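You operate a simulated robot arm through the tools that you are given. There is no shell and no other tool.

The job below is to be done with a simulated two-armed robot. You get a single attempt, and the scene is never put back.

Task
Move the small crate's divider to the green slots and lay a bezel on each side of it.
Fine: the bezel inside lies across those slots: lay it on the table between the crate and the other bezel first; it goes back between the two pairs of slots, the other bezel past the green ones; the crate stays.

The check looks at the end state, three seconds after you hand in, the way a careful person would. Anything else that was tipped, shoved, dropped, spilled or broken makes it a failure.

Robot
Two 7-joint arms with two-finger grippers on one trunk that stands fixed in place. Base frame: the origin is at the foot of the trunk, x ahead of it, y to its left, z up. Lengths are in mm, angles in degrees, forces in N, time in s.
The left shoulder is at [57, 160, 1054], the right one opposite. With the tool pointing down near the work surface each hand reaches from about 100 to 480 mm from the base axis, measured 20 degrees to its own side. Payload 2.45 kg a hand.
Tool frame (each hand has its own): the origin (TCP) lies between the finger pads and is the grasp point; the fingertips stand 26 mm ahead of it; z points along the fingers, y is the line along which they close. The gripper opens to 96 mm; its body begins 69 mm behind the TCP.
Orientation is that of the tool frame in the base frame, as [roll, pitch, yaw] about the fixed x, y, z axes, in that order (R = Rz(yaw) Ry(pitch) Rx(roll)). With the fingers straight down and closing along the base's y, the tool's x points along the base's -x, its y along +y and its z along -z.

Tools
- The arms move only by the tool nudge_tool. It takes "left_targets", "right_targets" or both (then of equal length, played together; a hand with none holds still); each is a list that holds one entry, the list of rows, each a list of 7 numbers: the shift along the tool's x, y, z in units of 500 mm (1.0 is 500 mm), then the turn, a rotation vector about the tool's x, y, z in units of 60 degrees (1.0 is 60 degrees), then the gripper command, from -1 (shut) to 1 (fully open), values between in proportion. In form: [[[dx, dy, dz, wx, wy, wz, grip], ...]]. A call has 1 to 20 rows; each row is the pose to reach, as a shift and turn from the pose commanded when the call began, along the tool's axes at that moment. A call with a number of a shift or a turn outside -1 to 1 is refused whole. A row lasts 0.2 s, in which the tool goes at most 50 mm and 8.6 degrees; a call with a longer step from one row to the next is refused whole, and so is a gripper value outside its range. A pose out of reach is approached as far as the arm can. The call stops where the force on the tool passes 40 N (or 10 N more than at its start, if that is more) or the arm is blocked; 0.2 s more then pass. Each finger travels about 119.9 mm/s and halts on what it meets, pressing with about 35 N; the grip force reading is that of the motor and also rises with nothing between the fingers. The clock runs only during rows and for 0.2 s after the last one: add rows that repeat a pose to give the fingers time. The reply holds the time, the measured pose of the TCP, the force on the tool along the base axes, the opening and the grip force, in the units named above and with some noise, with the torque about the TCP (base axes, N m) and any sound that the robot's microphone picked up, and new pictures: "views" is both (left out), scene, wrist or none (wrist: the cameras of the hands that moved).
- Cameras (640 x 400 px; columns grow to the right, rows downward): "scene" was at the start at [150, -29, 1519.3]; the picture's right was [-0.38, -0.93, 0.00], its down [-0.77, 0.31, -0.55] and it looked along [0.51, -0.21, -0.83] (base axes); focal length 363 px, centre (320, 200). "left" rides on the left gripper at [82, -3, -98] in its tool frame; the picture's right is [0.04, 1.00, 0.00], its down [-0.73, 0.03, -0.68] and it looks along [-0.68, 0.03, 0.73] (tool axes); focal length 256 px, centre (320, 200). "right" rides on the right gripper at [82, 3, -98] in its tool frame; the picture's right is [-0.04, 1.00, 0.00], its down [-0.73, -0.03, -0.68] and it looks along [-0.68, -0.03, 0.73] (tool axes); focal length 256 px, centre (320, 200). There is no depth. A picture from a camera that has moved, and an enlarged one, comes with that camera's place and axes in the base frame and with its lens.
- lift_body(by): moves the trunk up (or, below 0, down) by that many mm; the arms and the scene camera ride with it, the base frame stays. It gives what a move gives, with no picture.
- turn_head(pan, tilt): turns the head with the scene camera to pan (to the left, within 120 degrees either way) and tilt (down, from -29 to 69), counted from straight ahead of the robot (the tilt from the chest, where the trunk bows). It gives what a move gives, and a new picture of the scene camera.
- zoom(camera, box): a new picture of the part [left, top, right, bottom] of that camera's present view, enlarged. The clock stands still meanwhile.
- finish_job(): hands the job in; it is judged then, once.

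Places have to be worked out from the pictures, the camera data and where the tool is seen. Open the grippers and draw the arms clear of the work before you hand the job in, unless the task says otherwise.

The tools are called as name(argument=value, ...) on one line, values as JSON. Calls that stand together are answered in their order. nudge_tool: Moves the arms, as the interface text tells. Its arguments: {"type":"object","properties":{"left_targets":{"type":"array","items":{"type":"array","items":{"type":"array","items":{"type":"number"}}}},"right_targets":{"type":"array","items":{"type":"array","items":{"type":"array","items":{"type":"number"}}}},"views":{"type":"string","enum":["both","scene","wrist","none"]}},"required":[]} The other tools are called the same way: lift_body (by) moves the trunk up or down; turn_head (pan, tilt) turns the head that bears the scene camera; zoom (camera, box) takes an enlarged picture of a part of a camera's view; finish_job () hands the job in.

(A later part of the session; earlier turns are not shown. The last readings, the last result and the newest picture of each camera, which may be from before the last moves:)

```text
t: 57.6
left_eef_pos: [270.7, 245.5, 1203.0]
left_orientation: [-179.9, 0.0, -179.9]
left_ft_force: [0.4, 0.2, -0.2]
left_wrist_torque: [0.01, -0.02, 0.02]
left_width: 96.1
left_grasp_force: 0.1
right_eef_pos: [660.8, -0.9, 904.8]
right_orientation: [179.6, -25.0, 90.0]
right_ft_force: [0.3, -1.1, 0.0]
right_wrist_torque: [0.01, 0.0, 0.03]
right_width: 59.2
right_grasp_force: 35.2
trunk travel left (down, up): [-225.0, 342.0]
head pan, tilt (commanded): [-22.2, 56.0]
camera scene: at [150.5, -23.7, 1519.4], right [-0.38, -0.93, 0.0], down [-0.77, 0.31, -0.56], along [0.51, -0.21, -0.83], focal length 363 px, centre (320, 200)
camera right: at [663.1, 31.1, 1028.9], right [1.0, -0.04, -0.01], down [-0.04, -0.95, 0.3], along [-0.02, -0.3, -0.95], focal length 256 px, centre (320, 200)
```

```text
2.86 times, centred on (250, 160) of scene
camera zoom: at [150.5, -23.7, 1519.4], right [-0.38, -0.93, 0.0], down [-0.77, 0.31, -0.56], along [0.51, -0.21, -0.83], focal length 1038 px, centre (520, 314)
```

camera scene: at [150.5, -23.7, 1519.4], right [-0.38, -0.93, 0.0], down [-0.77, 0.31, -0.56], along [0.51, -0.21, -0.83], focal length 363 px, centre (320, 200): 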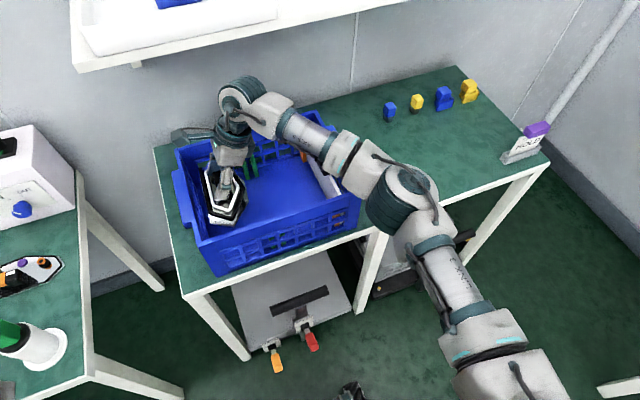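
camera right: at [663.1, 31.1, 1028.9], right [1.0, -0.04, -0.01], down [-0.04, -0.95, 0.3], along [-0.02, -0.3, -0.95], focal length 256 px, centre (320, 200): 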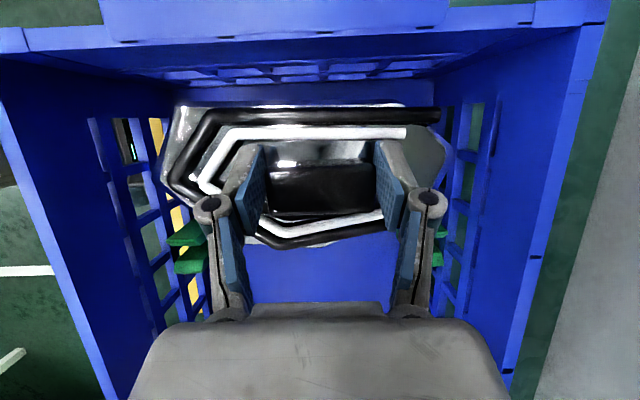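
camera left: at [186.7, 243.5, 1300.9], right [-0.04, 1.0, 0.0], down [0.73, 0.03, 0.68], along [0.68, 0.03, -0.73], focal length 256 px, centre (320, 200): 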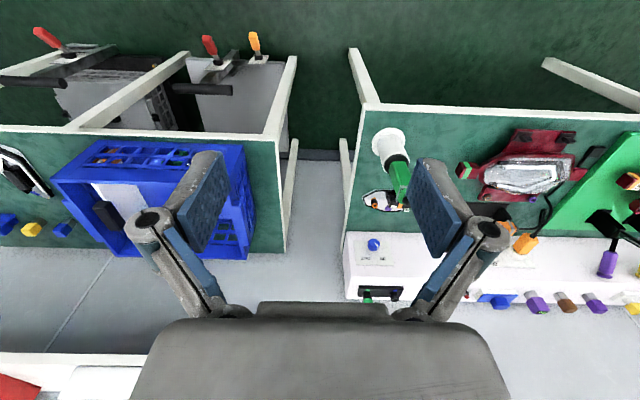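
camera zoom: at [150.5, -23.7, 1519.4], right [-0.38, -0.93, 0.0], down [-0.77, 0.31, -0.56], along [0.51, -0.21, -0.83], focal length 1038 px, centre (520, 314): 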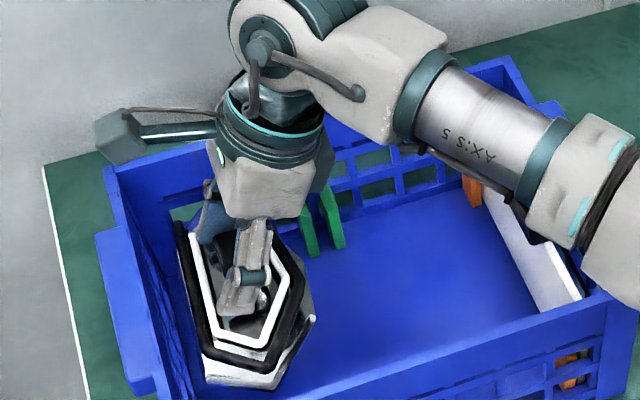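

B is centred in the left compartment (y −55…+38; wall foot ≈61, green slot ≈ −80). I lower it to TCP z≈825.

nudge_tool(right_targets=[[[-0.0169, 0, 0.0363, 0, 0, 0, -1], [-0.0338, 0, 0.0725, 0, 0, 0, -1], [-0.0507, 0, 0.1088, 0, 0, 0, -1], [-0.0676, 0, 0.145, 0, 0, 0, -1], [-0.0676, 0, 0.145, 0, 0, 0, -1]]], views="both")

zoom(camera="scene", box=[160, 90, 340, 230])

```text
t: 58.8
left_eef_pos: [267.5, 245.3, 1203.2]
left_orientation: [-179.8, 0.2, -179.8]
left_ft_force: [0.1, 0.4, -0.6]
left_wrist_torque: [0.01, 0.04, -0.04]
left_width: 96.1
left_grasp_force: 0.0
right_eef_pos: [661.1, -1.2, 826.7]
right_orientation: [179.4, -25.0, 89.9]
right_ft_force: [-0.8, -0.7, -0.7]
right_wrist_torque: [0.0, -0.02, 0.0]
right_width: 59.2
right_grasp_force: 35.1
trunk travel left (down, up): [-225.0, 342.0]
head pan, tilt (commanded): [-22.2, 56.0]
camera scene: at [150.2, -24.0, 1519.5], right [-0.38, -0.93, 0.0], down [-0.77, 0.31, -0.56], along [0.51, -0.21, -0.83], focal length 363 px, centre (320, 200)
camera right: at [663.5, 31.4, 949.8], right [1.0, -0.04, -0.01], down [-0.03, -0.95, 0.3], along [-0.02, -0.3, -0.95], focal length 256 px, centre (320, 200)
```

scene: 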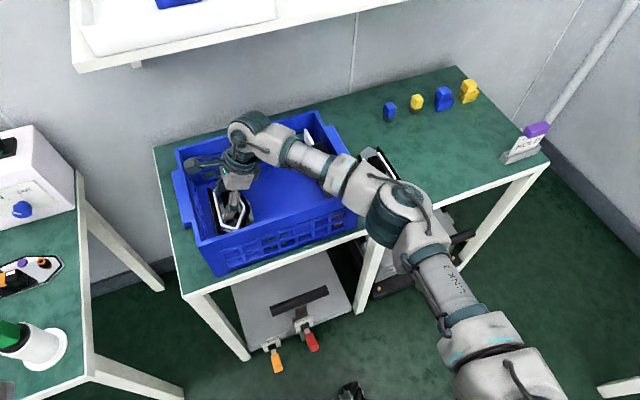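
right: 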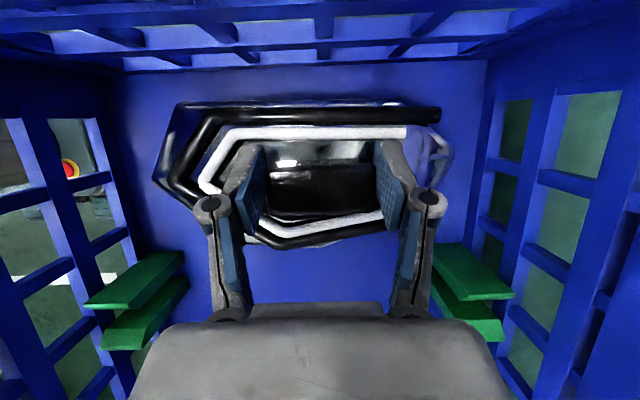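

```text
2.86 times, centred on (250, 160) of scene
camera zoom: at [150.2, -24.0, 1519.5], right [-0.38, -0.93, 0.0], down [-0.77, 0.31, -0.56], along [0.51, -0.21, -0.83], focal length 1038 px, centre (520, 314)
```

zoom: 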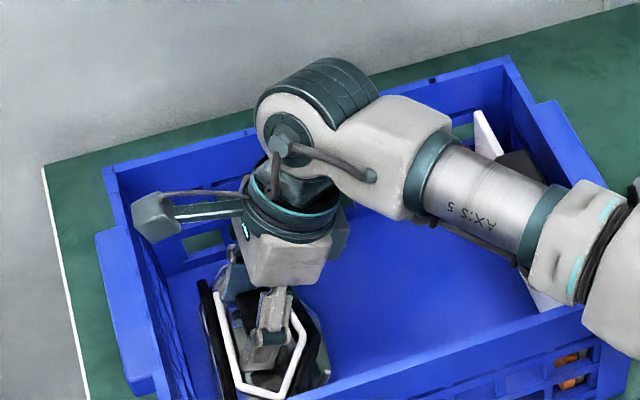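

Clear on all sides. I lower 12 mm, then in small steps to find the floor.

nudge_tool(right_targets=[[[-0.0051, 0, 0.0109, 0, 0, 0, -1], [-0.0101, 0, 0.0218, 0, 0, 0, -1], [-0.0118, 0, 0.0254, 0, 0, 0, -1], [-0.0118, 0, 0.0254, 0, 0, 0, -1]]], views="none")

```text
t: 59.8
left_eef_pos: [270.4, 245.7, 1202.3]
left_orientation: [-179.8, 0.0, -179.9]
left_ft_force: [-0.3, 0.1, -0.2]
left_wrist_torque: [-0.01, 0.0, 0.0]
left_width: 96.3
left_grasp_force: 0.1
right_eef_pos: [660.9, -1.3, 811.5]
right_orientation: [179.5, -25.0, 90.1]
right_ft_force: [-0.7, 1.1, -1.3]
right_wrist_torque: [0.0, 0.03, 0.0]
right_width: 59.1
right_grasp_force: 34.8
trunk travel left (down, up): [-225.0, 342.0]
head pan, tilt (commanded): [-22.2, 56.0]
```

No floor contact yet at z≈811.5. I lower 3 mm more.

nudge_tool(right_targets=[[[-0.0013, 0, 0.0027, 0, 0, 0, -1], [-0.0025, 0, 0.0054, 0, 0, 0, -1], [-0.0025, 0, 0.0054, 0, 0, 0, -1]]], views="none")

```text
t: 60.6
left_eef_pos: [268.6, 245.7, 1202.7]
left_orientation: [-179.8, 0.1, -180.0]
left_ft_force: [-0.5, -1.1, -0.3]
left_wrist_torque: [0.02, -0.03, -0.01]
left_width: 95.8
left_grasp_force: 0.0
right_eef_pos: [662.3, -1.8, 808.6]
right_orientation: [179.5, -24.9, 89.9]
right_ft_force: [0.1, -0.6, -0.2]
right_wrist_torque: [-0.02, -0.02, 0.03]
right_width: 58.9
right_grasp_force: 35.5
trunk travel left (down, up): [-225.0, 342.0]
head pan, tilt (commanded): [-22.2, 56.0]
```

At z≈808.6 still hanging free (force ≈0). Two more millimetres.

nudge_tool(right_targets=[[[-0.0008, 0, 0.0018, 0, 0, 0, -1], [-0.0017, 0, 0.0036, 0, 0, 0, -1], [-0.0017, 0, 0.0036, 0, 0, 0, -1]]], views="none")

```text
t: 61.4
left_eef_pos: [268.0, 246.5, 1202.1]
left_orientation: [-179.9, 0.2, -179.9]
left_ft_force: [0.2, 0.0, 0.5]
left_wrist_torque: [0.05, 0.01, -0.02]
left_width: 95.8
left_grasp_force: 0.0
right_eef_pos: [662.2, -2.7, 805.9]
right_orientation: [179.5, -24.9, 90.1]
right_ft_force: [1.0, -1.0, 2.7]
right_wrist_torque: [-0.06, 0.33, 0.02]
right_width: 58.9
right_grasp_force: 35.1
trunk travel left (down, up): [-225.0, 342.0]
head pan, tilt (commanded): [-22.2, 56.0]
```

Contact at z≈806 (nose first). I press 1 mm further to seat it, then back off and open.

nudge_tool(right_targets=[[[-0.0008, 0, 0.0018, 0, 0, 0, -1], [-0.0013, 0, 0.0027, 0, 0, 0, -1], [-0.0013, 0, 0.0027, 0, 0, 0, -1]]], views="none")

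```text
t: 62.2
left_eef_pos: [267.7, 246.1, 1203.1]
left_orientation: [-179.9, 0.1, -179.9]
left_ft_force: [-0.8, 0.0, 0.1]
left_wrist_torque: [0.02, 0.02, -0.01]
left_width: 96.2
left_grasp_force: 0.0
right_eef_pos: [661.1, -1.8, 805.6]
right_orientation: [179.3, -25.1, 90.1]
right_ft_force: [3.1, -0.8, 11.8]
right_wrist_torque: [-0.14, 0.31, -0.01]
right_width: 59.0
right_grasp_force: 35.3
trunk travel left (down, up): [-225.0, 342.0]
head pan, tilt (commanded): [-22.2, 56.0]
```

Seated with ~12 N. I back off ~1 mm and open to 66 mm, then look.

nudge_tool(right_targets=[[[0.001, 0, -0.0022, 0, 0, 0, -1], [0.001, 0, -0.0022, 0, 0, 0, 0.3], [0.001, 0, -0.0022, 0, 0, 0, 0.4], [0.001, 0, -0.0022, 0, 0, 0, 0.4]]], views="wrist")

zoom(camera="right", box=[120, 50, 520, 260])

```text
t: 63.2
left_eef_pos: [268.7, 246.4, 1202.3]
left_orientation: [-179.9, 0.1, -179.9]
left_ft_force: [-0.7, 0.9, -0.2]
left_wrist_torque: [-0.01, -0.02, 0.01]
left_width: 96.2
left_grasp_force: 0.0
right_eef_pos: [661.2, -1.4, 804.7]
right_orientation: [179.6, -25.0, 90.1]
right_ft_force: [0.8, 0.0, 0.0]
right_wrist_torque: [0.03, 0.0, 0.01]
right_width: 67.1
right_grasp_force: 0.0
trunk travel left (down, up): [-225.0, 342.0]
head pan, tilt (commanded): [-22.2, 56.0]
camera right: at [663.5, 31.1, 929.0], right [1.0, -0.04, -0.01], down [-0.03, -0.95, 0.31], along [-0.02, -0.3, -0.95], focal length 256 px, centre (320, 200)
```

right: 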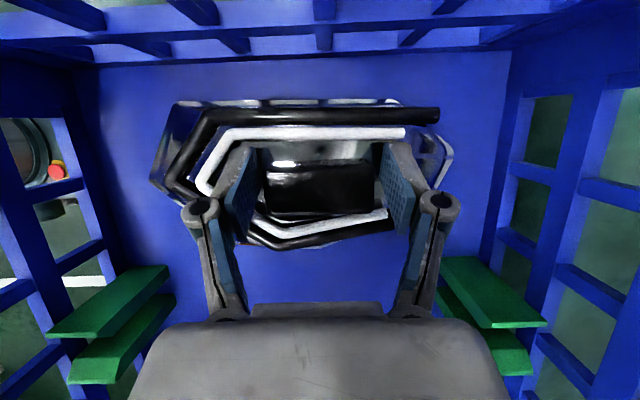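

```text
1.60 times, centred on (320, 155) of right
camera zoom: at [663.5, 31.1, 929.0], right [1.0, -0.04, -0.01], down [-0.03, -0.95, 0.31], along [-0.02, -0.3, -0.95], focal length 410 px, centre (320, 272)
```

zoom: 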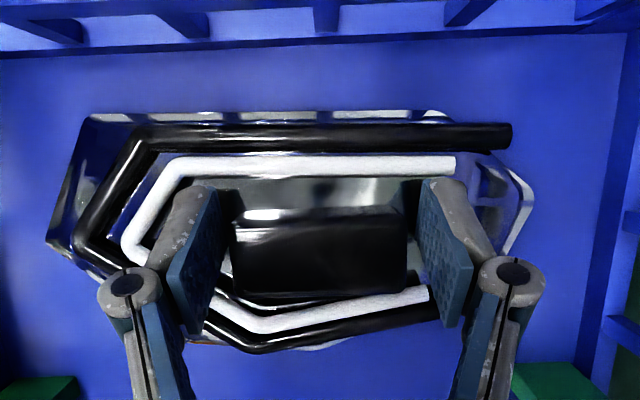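

B rests flat in the left compartment, released. I raise the hand straight up to z≈990.

nudge_tool(right_targets=[[[0.0127, 0, -0.0272, 0, 0, 0, 0.45], [0.0381, 0, -0.0816, 0, 0, 0, 0.54], [0.0676, 0, -0.145, 0, 0, 0, 0.54], [0.0972, 0, -0.2085, 0, 0, 0, 0.54], [0.1268, 0, -0.2719, 0, 0, 0, 0.7], [0.1564, 0, -0.3353, 0, 0, 0, 1], [0.1564, 0, -0.3353, 0, 0, 0, 1]]], views="both")

zoom(camera="scene", box=[160, 90, 370, 280])

```text
t: 64.8
left_eef_pos: [269.3, 245.4, 1200.5]
left_orientation: [-179.9, 0.1, -179.9]
left_ft_force: [-0.5, -0.2, 0.2]
left_wrist_torque: [0.01, 0.03, 0.0]
left_width: 96.1
left_grasp_force: 0.1
right_eef_pos: [659.8, -0.9, 990.8]
right_orientation: [179.5, -25.0, 90.0]
right_ft_force: [1.0, -0.2, -0.7]
right_wrist_torque: [0.0, 0.03, 0.01]
right_width: 95.8
right_grasp_force: 0.0
trunk travel left (down, up): [-225.0, 342.0]
head pan, tilt (commanded): [-22.2, 56.0]
camera scene: at [151.0, -23.7, 1519.3], right [-0.38, -0.93, 0.0], down [-0.77, 0.31, -0.56], along [0.51, -0.21, -0.83], focal length 363 px, centre (320, 200)
camera right: at [663.0, 31.9, 1115.3], right [1.0, -0.04, -0.01], down [-0.03, -0.95, 0.31], along [-0.02, -0.3, -0.95], focal length 256 px, centre (320, 200)
```

scene: 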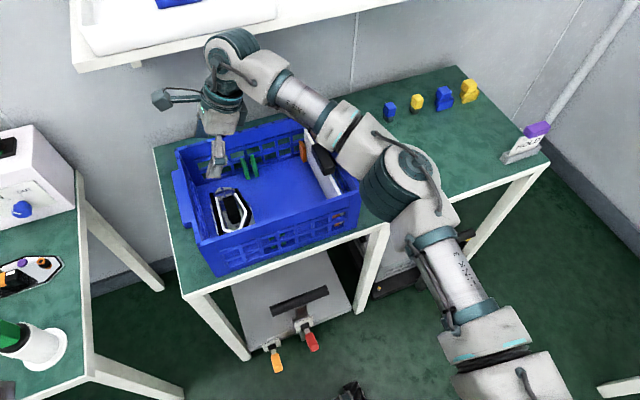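
right: 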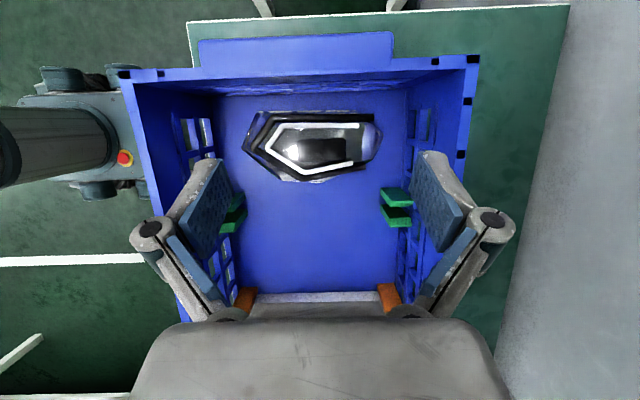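

```text
2.11 times, centred on (265, 185) of scene
camera zoom: at [151.0, -23.7, 1519.3], right [-0.38, -0.93, 0.0], down [-0.77, 0.31, -0.56], along [0.51, -0.21, -0.83], focal length 765 px, centre (436, 232)
```

zoom: 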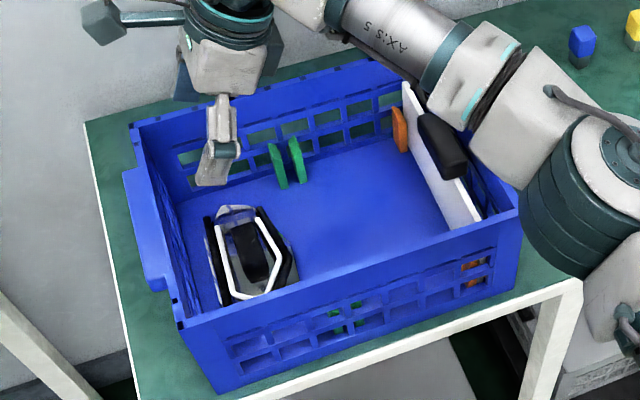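

B sits well left of the green slots. Next the divider: I untilt and move over its handle at about (646, −239, 1005).

nudge_tool(right_targets=[[[-0.0698, -0.0047, -0.0381, 0, -0.104, 0, 1], [-0.1396, -0.0093, -0.0761, 0, -0.208, 0, 1], [-0.2094, -0.014, -0.1142, 0, -0.3125, 0, 1], [-0.2791, -0.0187, -0.1523, 0, -0.4167, 0, 1], [-0.3489, -0.0233, -0.1903, 0, -0.4167, 0, 1], [-0.4187, -0.028, -0.2284, 0, -0.4167, 0, 1], [-0.4187, -0.028, -0.2284, 0, -0.4167, 0, 1]]], views="both")

zoom(camera="right", box=[170, 10, 470, 190])

```text
t: 66.4
left_eef_pos: [269.1, 244.8, 1202.4]
left_orientation: [179.9, 0.1, -179.9]
left_ft_force: [-0.7, -0.5, -0.1]
left_wrist_torque: [0.02, -0.01, -0.02]
left_width: 96.0
left_grasp_force: 0.1
right_eef_pos: [644.8, -242.8, 1004.3]
right_orientation: [179.6, 0.0, 89.8]
right_ft_force: [-0.6, -0.2, -0.6]
right_wrist_torque: [0.03, -0.01, 0.02]
right_width: 96.0
right_grasp_force: 0.0
trunk travel left (down, up): [-225.0, 342.0]
head pan, tilt (commanded): [-22.2, 56.0]
camera scene: at [150.4, -27.0, 1519.3], right [-0.38, -0.93, 0.0], down [-0.77, 0.31, -0.56], along [0.51, -0.21, -0.83], focal length 363 px, centre (320, 200)
camera right: at [647.4, -160.3, 1103.7], right [1.0, -0.04, 0.01], down [-0.04, -0.73, 0.68], along [-0.02, -0.68, -0.74], focal length 256 px, centre (320, 200)
```

scene: 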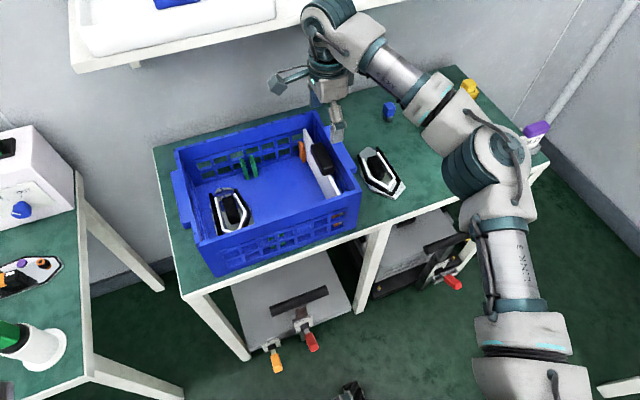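
right: 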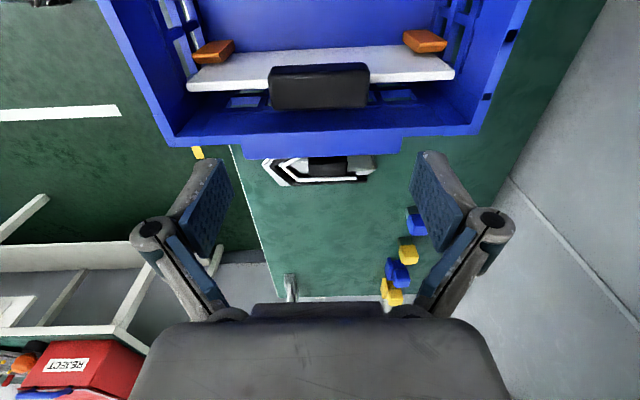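

```text
2.13 times, centred on (320, 100) of right
camera zoom: at [647.4, -160.3, 1103.7], right [1.0, -0.04, 0.01], down [-0.04, -0.73, 0.68], along [-0.02, -0.68, -0.74], focal length 546 px, centre (320, 413)
```

zoom: 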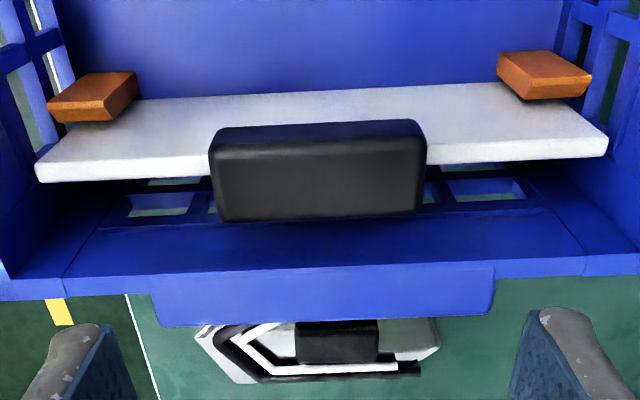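

The handle is centred at about (645, −239.6), 81 mm long in x, top ≈887; the panel is ~4.5 mm thick at y≈ −238.5 with its top edge at ≈860. I descend over it to z≈915 with the gripper fully open.

nudge_tool(right_targets=[[[0.0066, 0, 0.05, 0, 0, 0, 1], [0.0066, 0, 0.1, 0, 0, 0, 1], [0.0066, 0, 0.15, 0, 0, 0, 1], [0.0066, 0, 0.178, 0, 0, 0, 1], [0.0066, 0, 0.178, 0, 0, 0, 1]]], views="both")

zoom(camera="right", box=[160, 60, 480, 260])

zoom(camera="scene", box=[270, 90, 370, 210])

```text
t: 67.6
left_eef_pos: [268.8, 244.5, 1203.3]
left_orientation: [-179.9, 0.2, -179.9]
left_ft_force: [-0.6, 0.9, 0.7]
left_wrist_torque: [-0.02, -0.02, -0.01]
left_width: 96.1
left_grasp_force: 0.0
right_eef_pos: [646.3, -236.7, 914.9]
right_orientation: [179.5, -0.1, 89.7]
right_ft_force: [0.3, -0.1, -0.1]
right_wrist_torque: [-0.02, 0.0, 0.01]
right_width: 96.0
right_grasp_force: 0.0
trunk travel left (down, up): [-225.0, 342.0]
head pan, tilt (commanded): [-22.2, 56.0]
camera scene: at [150.0, -25.8, 1519.4], right [-0.38, -0.93, 0.0], down [-0.77, 0.31, -0.56], along [0.51, -0.21, -0.83], focal length 363 px, centre (320, 200)
camera right: at [648.0, -155.5, 1014.3], right [1.0, -0.04, 0.01], down [-0.04, -0.73, 0.68], along [-0.02, -0.68, -0.73], focal length 256 px, centre (320, 200)
```

scene: 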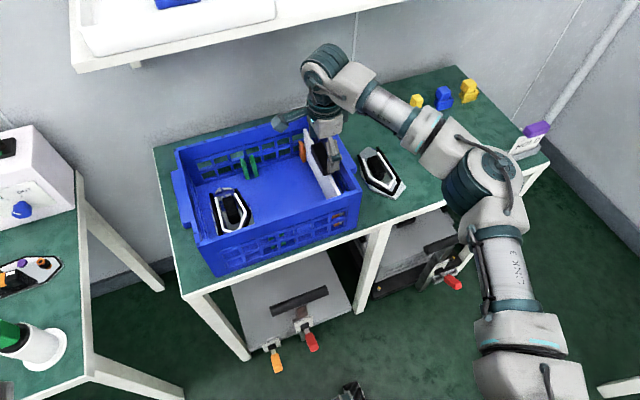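
right: 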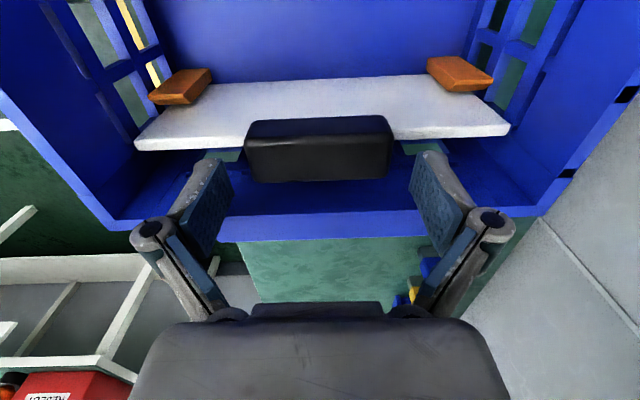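

```text
2.00 times, centred on (320, 160) of right
camera zoom: at [648.0, -155.5, 1014.3], right [1.0, -0.04, 0.01], down [-0.04, -0.73, 0.68], along [-0.02, -0.68, -0.73], focal length 512 px, centre (320, 280)
```

zoom: 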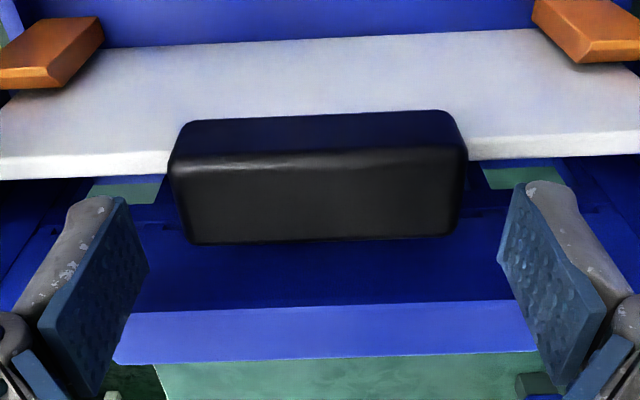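

```text
3.33 times, centred on (320, 150) of scene
camera zoom: at [150.0, -25.8, 1519.4], right [-0.38, -0.93, 0.0], down [-0.77, 0.31, -0.56], along [0.51, -0.21, -0.83], focal length 1211 px, centre (320, 367)
```

zoom: 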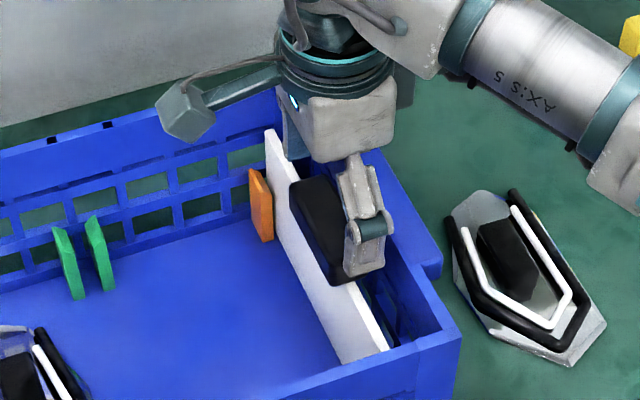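

Handle centre ≈(644.5, −239.8). I shift −1.5 mm in x, −3 mm in y, and descend to z≈882 in two stages.

nudge_tool(right_targets=[[[-0.006, -0.003, 0.0, 0, 0, 0, 1], [-0.006, -0.003, 0.02, 0, 0, 0, 1], [-0.006, -0.003, 0.04, 0, 0, 0, 1], [-0.006, -0.003, 0.04, 0, 0, 0, 1]]], views="wrist")

zoom(camera="right", box=[180, 80, 460, 260])

zoom(camera="scene", box=[280, 110, 360, 200])

```text
t: 68.6
left_eef_pos: [268.8, 245.3, 1201.1]
left_orientation: [-179.9, 0.1, -179.9]
left_ft_force: [0.6, 0.8, -0.3]
left_wrist_torque: [-0.01, 0.0, -0.02]
left_width: 95.8
left_grasp_force: 0.1
right_eef_pos: [643.6, -239.4, 895.9]
right_orientation: [179.5, -0.1, 89.8]
right_ft_force: [0.1, 0.4, -0.4]
right_wrist_torque: [-0.01, -0.01, -0.01]
right_width: 96.0
right_grasp_force: 0.0
trunk travel left (down, up): [-225.0, 342.0]
head pan, tilt (commanded): [-22.2, 56.0]
camera right: at [646.2, -158.3, 995.0], right [1.0, -0.04, 0.01], down [-0.04, -0.73, 0.68], along [-0.02, -0.68, -0.73], focal length 256 px, centre (320, 200)
```

right: 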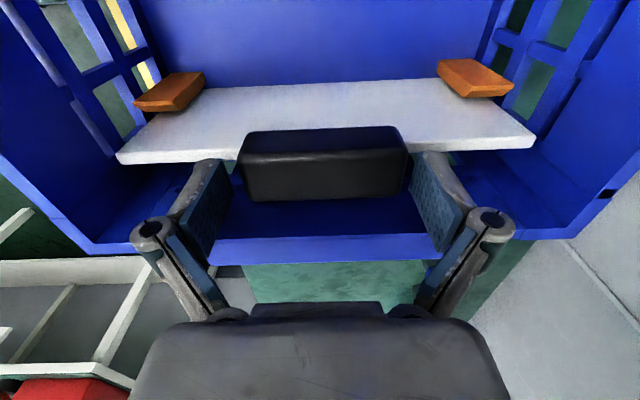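

```text
2.22 times, centred on (320, 170) of right
camera zoom: at [646.2, -158.3, 995.0], right [1.0, -0.04, 0.01], down [-0.04, -0.73, 0.68], along [-0.02, -0.68, -0.73], focal length 569 px, centre (320, 267)
```

zoom: 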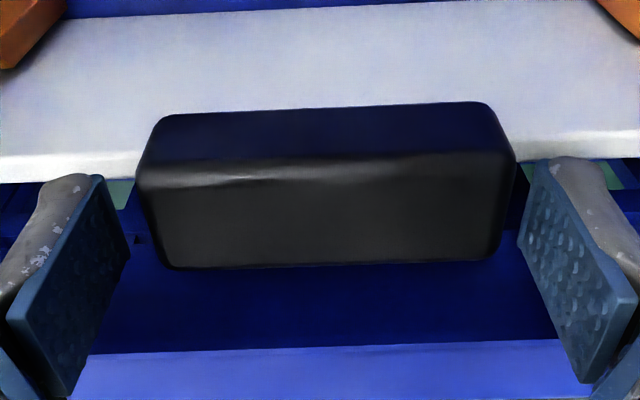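

```text
4.44 times, centred on (320, 155) of scene
camera zoom: at [150.0, -25.6, 1519.4], right [-0.38, -0.93, 0.0], down [-0.77, 0.31, -0.56], along [0.51, -0.21, -0.83], focal length 1614 px, centre (320, 400)
```

zoom: 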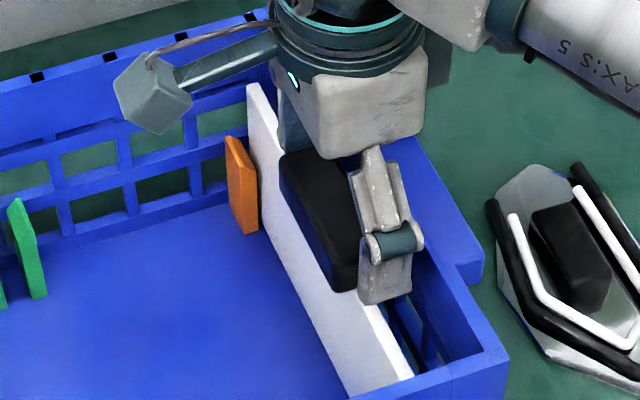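

The handle is slightly off-centre (right gap smaller); I shift +1.5 mm in x and descend to z≈882.

nudge_tool(right_targets=[[[0, 0.003, 0.0, 0, 0, 0, 1], [0, 0.003, 0.014, 0, 0, 0, 1], [0, 0.003, 0.028, 0, 0, 0, 1], [0, 0.003, 0.028, 0, 0, 0, 1]]], views="wrist")

zoom(camera="right", box=[180, 80, 460, 260])

zoom(camera="scene", box=[280, 110, 360, 200])

```text
t: 69.6
left_eef_pos: [268.5, 245.8, 1202.3]
left_orientation: [-179.9, 0.2, -179.9]
left_ft_force: [0.4, -0.2, 0.4]
left_wrist_torque: [0.0, 0.01, -0.02]
left_width: 96.0
left_grasp_force: 0.0
right_eef_pos: [645.0, -239.6, 883.9]
right_orientation: [179.5, 0.0, 89.8]
right_ft_force: [-1.1, -0.3, 5.4]
right_wrist_torque: [0.04, 0.35, -0.01]
right_width: 96.1
right_grasp_force: 0.0
trunk travel left (down, up): [-225.0, 342.0]
head pan, tilt (commanded): [-22.2, 56.0]
camera right: at [647.6, -158.3, 982.1], right [1.0, -0.04, 0.01], down [-0.04, -0.73, 0.68], along [-0.02, -0.68, -0.73], focal length 256 px, centre (320, 200)
```

right: 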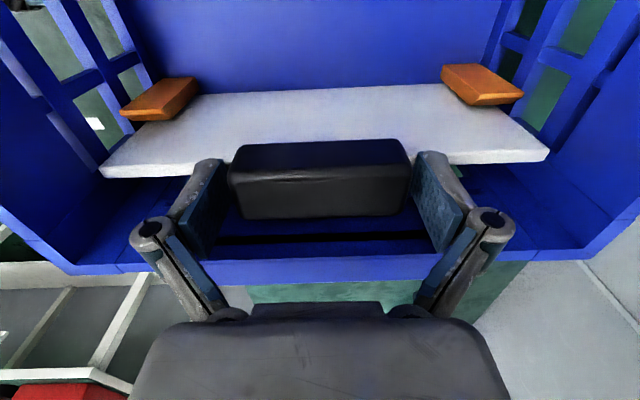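

```text
2.22 times, centred on (320, 170) of right
camera zoom: at [647.6, -158.3, 982.1], right [1.0, -0.04, 0.01], down [-0.04, -0.73, 0.68], along [-0.02, -0.68, -0.73], focal length 569 px, centre (320, 267)
```

zoom: 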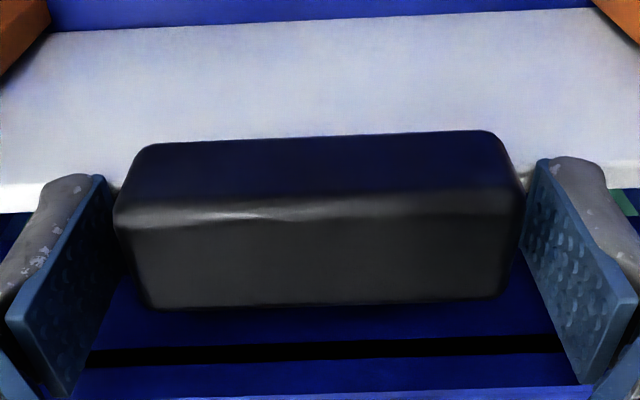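

```text
4.44 times, centred on (320, 155) of scene
camera zoom: at [149.0, -25.3, 1519.7], right [-0.38, -0.93, 0.0], down [-0.77, 0.31, -0.56], along [0.51, -0.21, -0.83], focal length 1614 px, centre (320, 400)
```

zoom: 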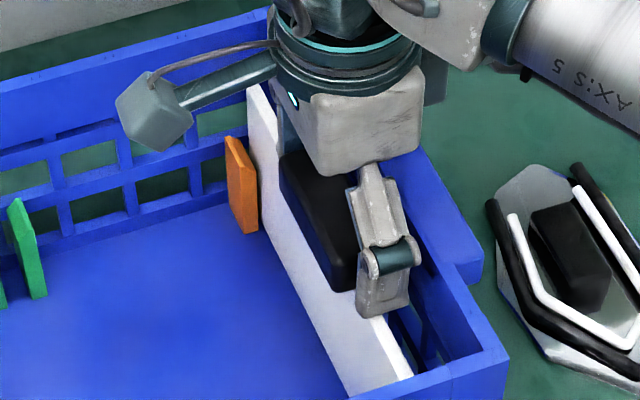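

Light contact (5 N): a fingertip met the panel's top edge (so it's near z≈870). I raise 7 mm to leave room for the tips to extend as they close, then close on the handle ends.

nudge_tool(right_targets=[[[0, 0, -0.007, 0, 0, 0, 1], [0, 0, -0.014, 0, 0, 0, 1], [0, 0, -0.014, 0, 0, 0, 0.8], [0, 0, -0.014, 0, 0, 0, 0.6], [0, 0, -0.014, 0, 0, 0, -1], [0, 0, -0.014, 0, 0, 0, -1]]], views="wrist")

zoom(camera="right", box=[180, 80, 460, 260])

zoom(camera="scene", box=[280, 110, 360, 200])

```text
t: 71.0
left_eef_pos: [268.2, 245.6, 1202.5]
left_orientation: [-179.9, 0.2, -179.8]
left_ft_force: [-0.9, -0.1, 0.4]
left_wrist_torque: [0.02, -0.03, -0.02]
left_width: 96.2
left_grasp_force: 0.1
right_eef_pos: [645.6, -238.3, 890.5]
right_orientation: [179.4, 0.0, 89.8]
right_ft_force: [-1.1, -1.0, 5.6]
right_wrist_torque: [0.07, 0.2, 0.11]
right_width: 79.2
right_grasp_force: 34.8
trunk travel left (down, up): [-225.0, 342.0]
head pan, tilt (commanded): [-22.2, 56.0]
camera right: at [647.6, -158.1, 989.3], right [1.0, -0.04, 0.01], down [-0.04, -0.73, 0.68], along [-0.02, -0.68, -0.73], focal length 256 px, centre (320, 200)
```

right: 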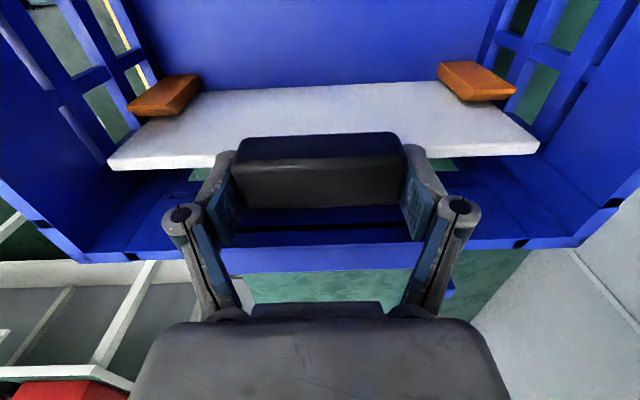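

```text
2.22 times, centred on (320, 170) of right
camera zoom: at [647.6, -158.1, 989.3], right [1.0, -0.04, 0.01], down [-0.04, -0.73, 0.68], along [-0.02, -0.68, -0.73], focal length 569 px, centre (320, 267)
```

zoom: 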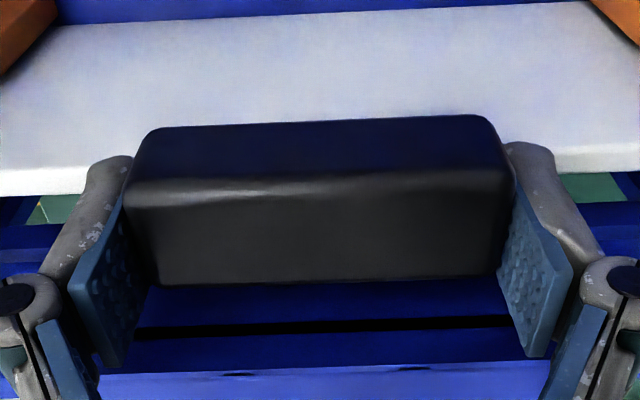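

```text
4.44 times, centred on (320, 155) of scene
camera zoom: at [149.0, -25.4, 1519.6], right [-0.38, -0.93, 0.0], down [-0.77, 0.31, -0.56], along [0.51, -0.21, -0.83], focal length 1614 px, centre (320, 400)
```

zoom: 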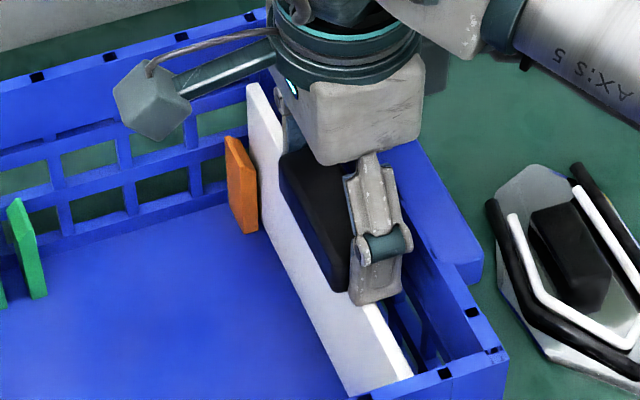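

Gripped on the handle (79 mm, 35 N). Before lifting, I zoom at both panel ends to judge the clearance to the walls.

zoom(camera="right", box=[60, 50, 220, 200])

zoom(camera="right", box=[420, 40, 600, 200])

```text
2.67 times, centred on (140, 125) of right
camera zoom: at [647.6, -158.1, 989.3], right [1.0, -0.04, 0.01], down [-0.04, -0.73, 0.68], along [-0.02, -0.68, -0.73], focal length 683 px, centre (800, 400)
```

zoom: 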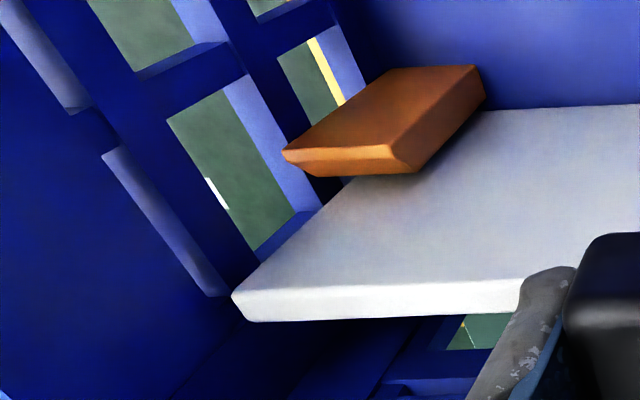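

```text
2.50 times, centred on (510, 120) of right
camera zoom: at [647.6, -158.1, 989.3], right [1.0, -0.04, 0.01], down [-0.04, -0.73, 0.68], along [-0.02, -0.68, -0.73], focal length 640 px, centre (-155, 400)
```

zoom: 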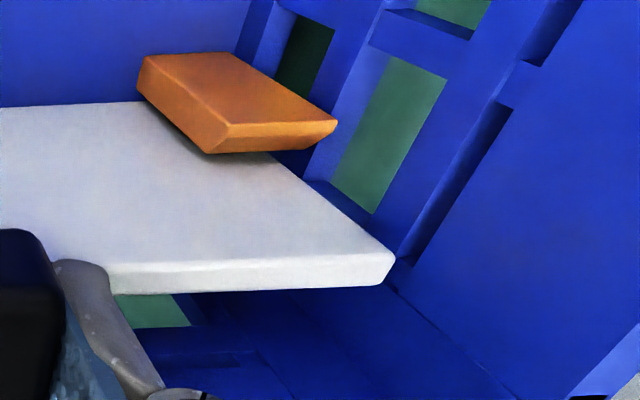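

The panel sits between the orange fins with only slight end clearance. I'll lift slowly 10 mm first and check forces.

nudge_tool(right_targets=[[[0, 0, -0.005, 0, 0, 0, -1], [0, 0, -0.01, 0, 0, 0, -1], [0, 0, -0.015, 0, 0, 0, -1], [0, 0, -0.02, 0, 0, 0, -1], [0, 0, -0.02, 0, 0, 0, -1]]], views="both")

```text
t: 72.2
left_eef_pos: [269.5, 246.0, 1203.1]
left_orientation: [-179.9, 0.1, -179.9]
left_ft_force: [0.1, -0.3, 0.3]
left_wrist_torque: [0.02, 0.0, 0.02]
left_width: 96.1
left_grasp_force: 0.0
right_eef_pos: [644.1, -238.7, 900.0]
right_orientation: [179.5, -0.1, 89.9]
right_ft_force: [-0.1, -0.1, -0.2]
right_wrist_torque: [0.02, -0.01, -0.01]
right_width: 79.1
right_grasp_force: 34.7
trunk travel left (down, up): [-225.0, 342.0]
head pan, tilt (commanded): [-22.2, 56.0]
camera scene: at [150.3, -25.7, 1519.4], right [-0.38, -0.93, 0.0], down [-0.77, 0.31, -0.56], along [0.51, -0.21, -0.83], focal length 363 px, centre (320, 200)
camera right: at [648.1, -158.0, 998.2], right [1.0, -0.04, 0.01], down [-0.04, -0.73, 0.68], along [-0.02, -0.68, -0.73], focal length 256 px, centre (320, 200)
```

scene: 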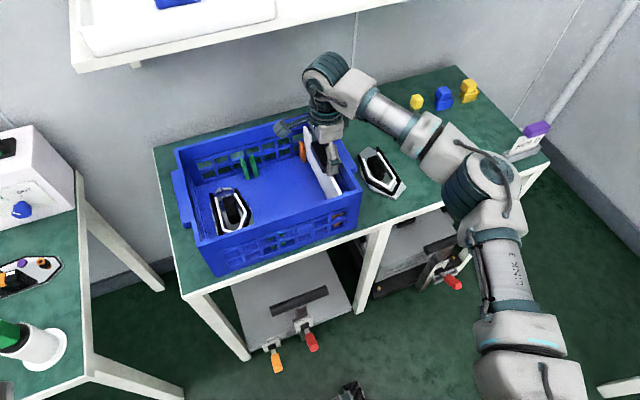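
right: 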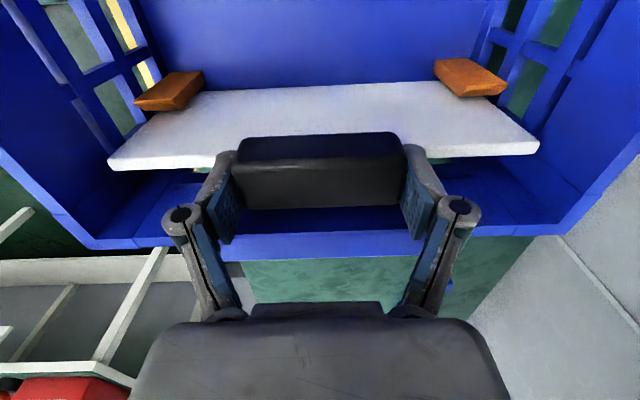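

It slides up freely with the hand. I lift on vertically until the panel's bottom is above the rim (TCP z≈1050).

nudge_tool(right_targets=[[[0, 0, -0.03, 0, 0, 0, -1], [0, 0, -0.07, 0, 0, 0, -1], [0, 0, -0.11, 0, 0, 0, -1], [0, 0, -0.15, 0, 0, 0, -1], [0, 0, -0.19, 0, 0, 0, -1], [0, 0, -0.23, 0, 0, 0, -1], [0, 0, -0.27, 0, 0, 0, -1], [0, 0, -0.3, 0, 0, 0, -1], [0, 0, -0.3, 0, 0, 0, -1]]], views="both")

```text
t: 74.2
left_eef_pos: [269.5, 246.2, 1202.6]
left_orientation: [-179.8, 0.1, -179.9]
left_ft_force: [-0.2, -0.8, 0.4]
left_wrist_torque: [-0.01, -0.01, -0.01]
left_width: 96.0
left_grasp_force: 0.0
right_eef_pos: [645.0, -240.9, 1049.5]
right_orientation: [179.6, 0.0, 89.8]
right_ft_force: [0.4, 0.6, -1.0]
right_wrist_torque: [0.02, 0.02, -0.02]
right_width: 78.8
right_grasp_force: 34.6
trunk travel left (down, up): [-225.0, 342.0]
head pan, tilt (commanded): [-22.2, 56.0]
camera scene: at [150.6, -25.5, 1519.3], right [-0.38, -0.93, 0.0], down [-0.77, 0.31, -0.56], along [0.51, -0.21, -0.83], focal length 363 px, centre (320, 200)
camera right: at [647.2, -158.7, 1148.4], right [1.0, -0.04, 0.01], down [-0.04, -0.73, 0.68], along [-0.02, -0.68, -0.73], focal length 256 px, centre (320, 200)
```

scene: 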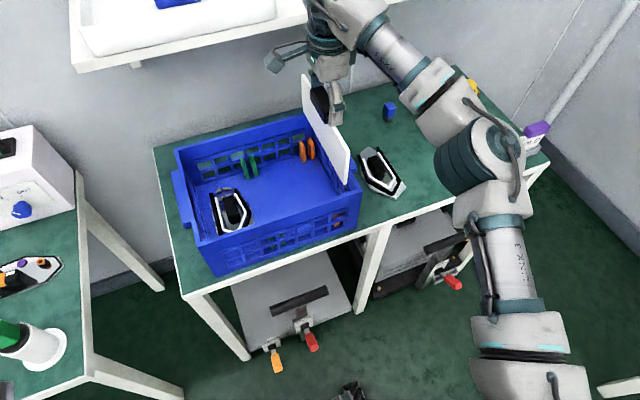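
right: 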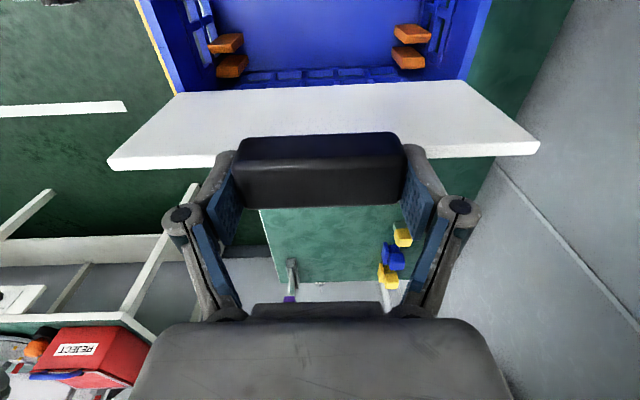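

The divider is fully above the rim, held square. I zoom on the empty orange slot to calibrate slot measurement against the known panel position.

zoom(camera="right", box=[190, 10, 270, 90])

zoom(camera="right", box=[370, 10, 450, 90])

zoom(camera="right", box=[90, 60, 560, 220])

```text
5.00 times, centred on (230, 50) of right
camera zoom: at [647.2, -158.7, 1148.4], right [1.0, -0.04, 0.01], down [-0.04, -0.73, 0.68], along [-0.02, -0.68, -0.73], focal length 1280 px, centre (770, 950)
```

zoom: 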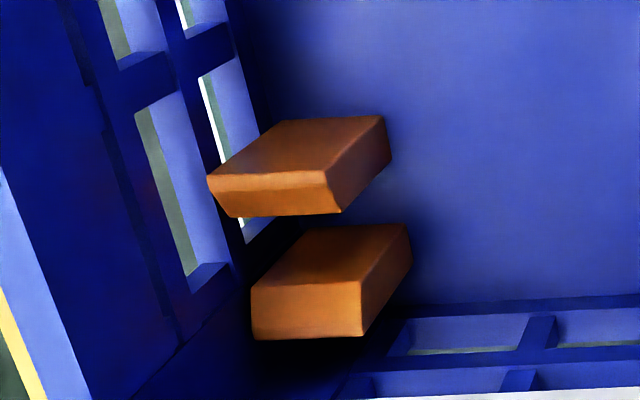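

```text
5.00 times, centred on (410, 50) of right
camera zoom: at [647.2, -158.7, 1148.4], right [1.0, -0.04, 0.01], down [-0.04, -0.73, 0.68], along [-0.02, -0.68, -0.73], focal length 1280 px, centre (-130, 950)
```

zoom: 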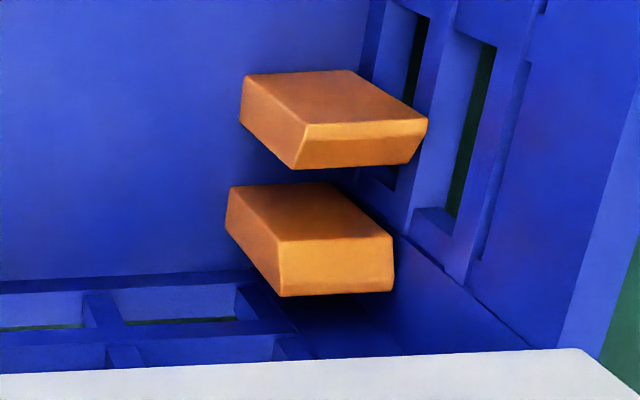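

```text
1.36 times, centred on (325, 140) of right
camera zoom: at [647.2, -158.7, 1148.4], right [1.0, -0.04, 0.01], down [-0.04, -0.73, 0.68], along [-0.02, -0.68, -0.73], focal length 349 px, centre (313, 282)
```

zoom: 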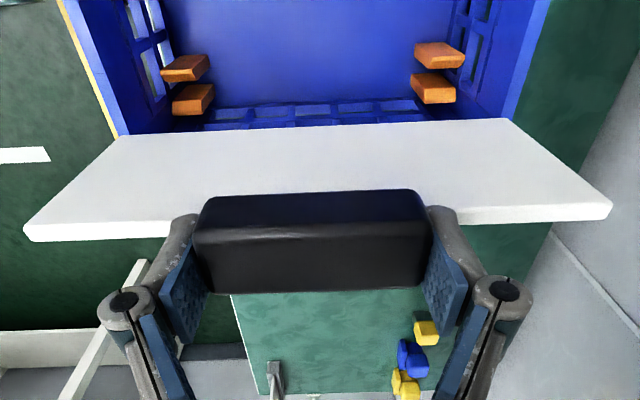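

The orange slot measures y −231.7…−246.8 (centre −239.3) at both ends, so the crate is square and the panel was centred. Now I move the divider left to y≈ −100, still above the rim, to measure the green slot the same way.

nudge_tool(right_targets=[[[0.05, 0, 0, 0, 0, 0, -1], [0.11, 0, 0, 0, 0, 0, -1], [0.17, -0.001, 0, 0, 0, 0, -1], [0.23, -0.001, 0, 0, 0, 0, -1], [0.282, -0.001, 0, 0, 0, 0, -1], [0.282, -0.001, 0, 0, 0, 0, -1], [0.282, -0.001, 0, 0, 0, 0, -1]]], views="both")

zoom(camera="right", box=[190, 0, 270, 80])

zoom(camera="right", box=[370, 0, 450, 80])

```text
t: 75.8
left_eef_pos: [268.9, 244.2, 1202.8]
left_orientation: [-179.9, 0.1, -179.9]
left_ft_force: [0.1, 0.4, 0.5]
left_wrist_torque: [0.01, -0.02, 0.02]
left_width: 95.8
left_grasp_force: 0.0
right_eef_pos: [643.7, -100.1, 1048.8]
right_orientation: [179.5, -0.1, 89.9]
right_ft_force: [-0.4, 0.9, -1.3]
right_wrist_torque: [0.01, -0.03, 0.0]
right_width: 79.5
right_grasp_force: 35.0
trunk travel left (down, up): [-225.0, 342.0]
head pan, tilt (commanded): [-22.2, 56.0]
camera scene: at [150.5, -24.9, 1519.4], right [-0.38, -0.93, 0.0], down [-0.77, 0.31, -0.56], along [0.51, -0.21, -0.83], focal length 363 px, centre (320, 200)
camera right: at [647.2, -17.4, 1148.4], right [1.0, -0.04, 0.01], down [-0.04, -0.73, 0.68], along [-0.02, -0.68, -0.73], focal length 256 px, centre (320, 200)
```

scene: 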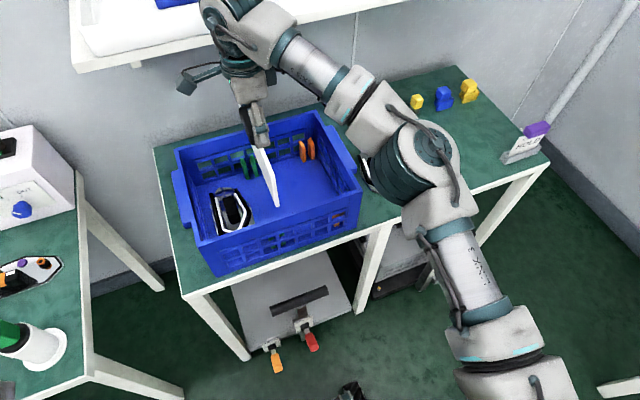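
right: 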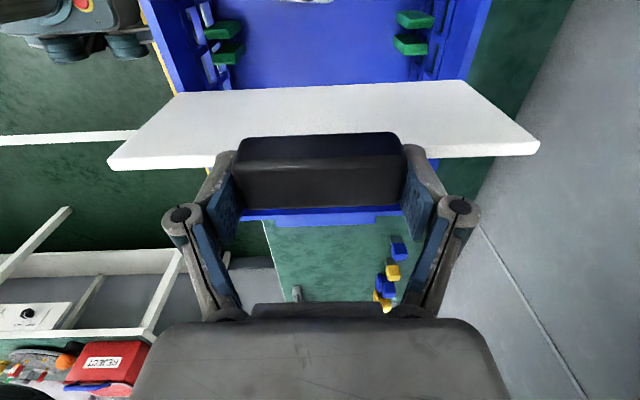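

```text
5.00 times, centred on (230, 40) of right
camera zoom: at [647.2, -17.4, 1148.4], right [1.0, -0.04, 0.01], down [-0.04, -0.73, 0.68], along [-0.02, -0.68, -0.73], focal length 1280 px, centre (770, 1000)
```

zoom: 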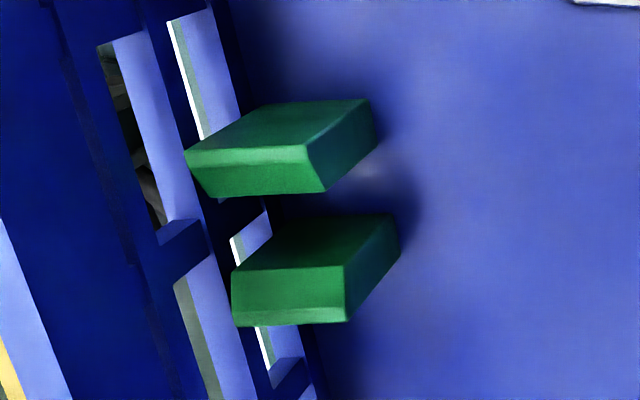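

```text
5.00 times, centred on (410, 40) of right
camera zoom: at [647.2, -17.4, 1148.4], right [1.0, -0.04, 0.01], down [-0.04, -0.73, 0.68], along [-0.02, -0.68, -0.73], focal length 1280 px, centre (-130, 1000)
```

zoom: 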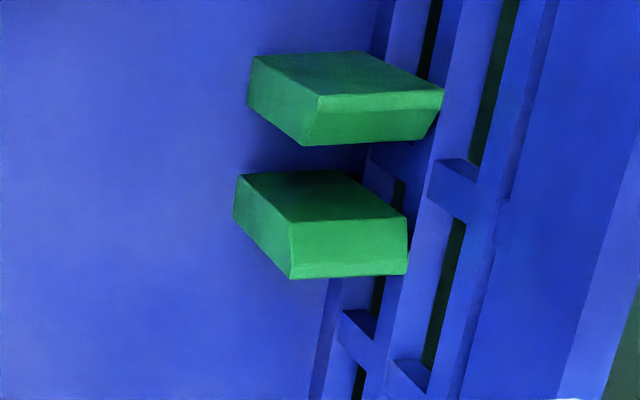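

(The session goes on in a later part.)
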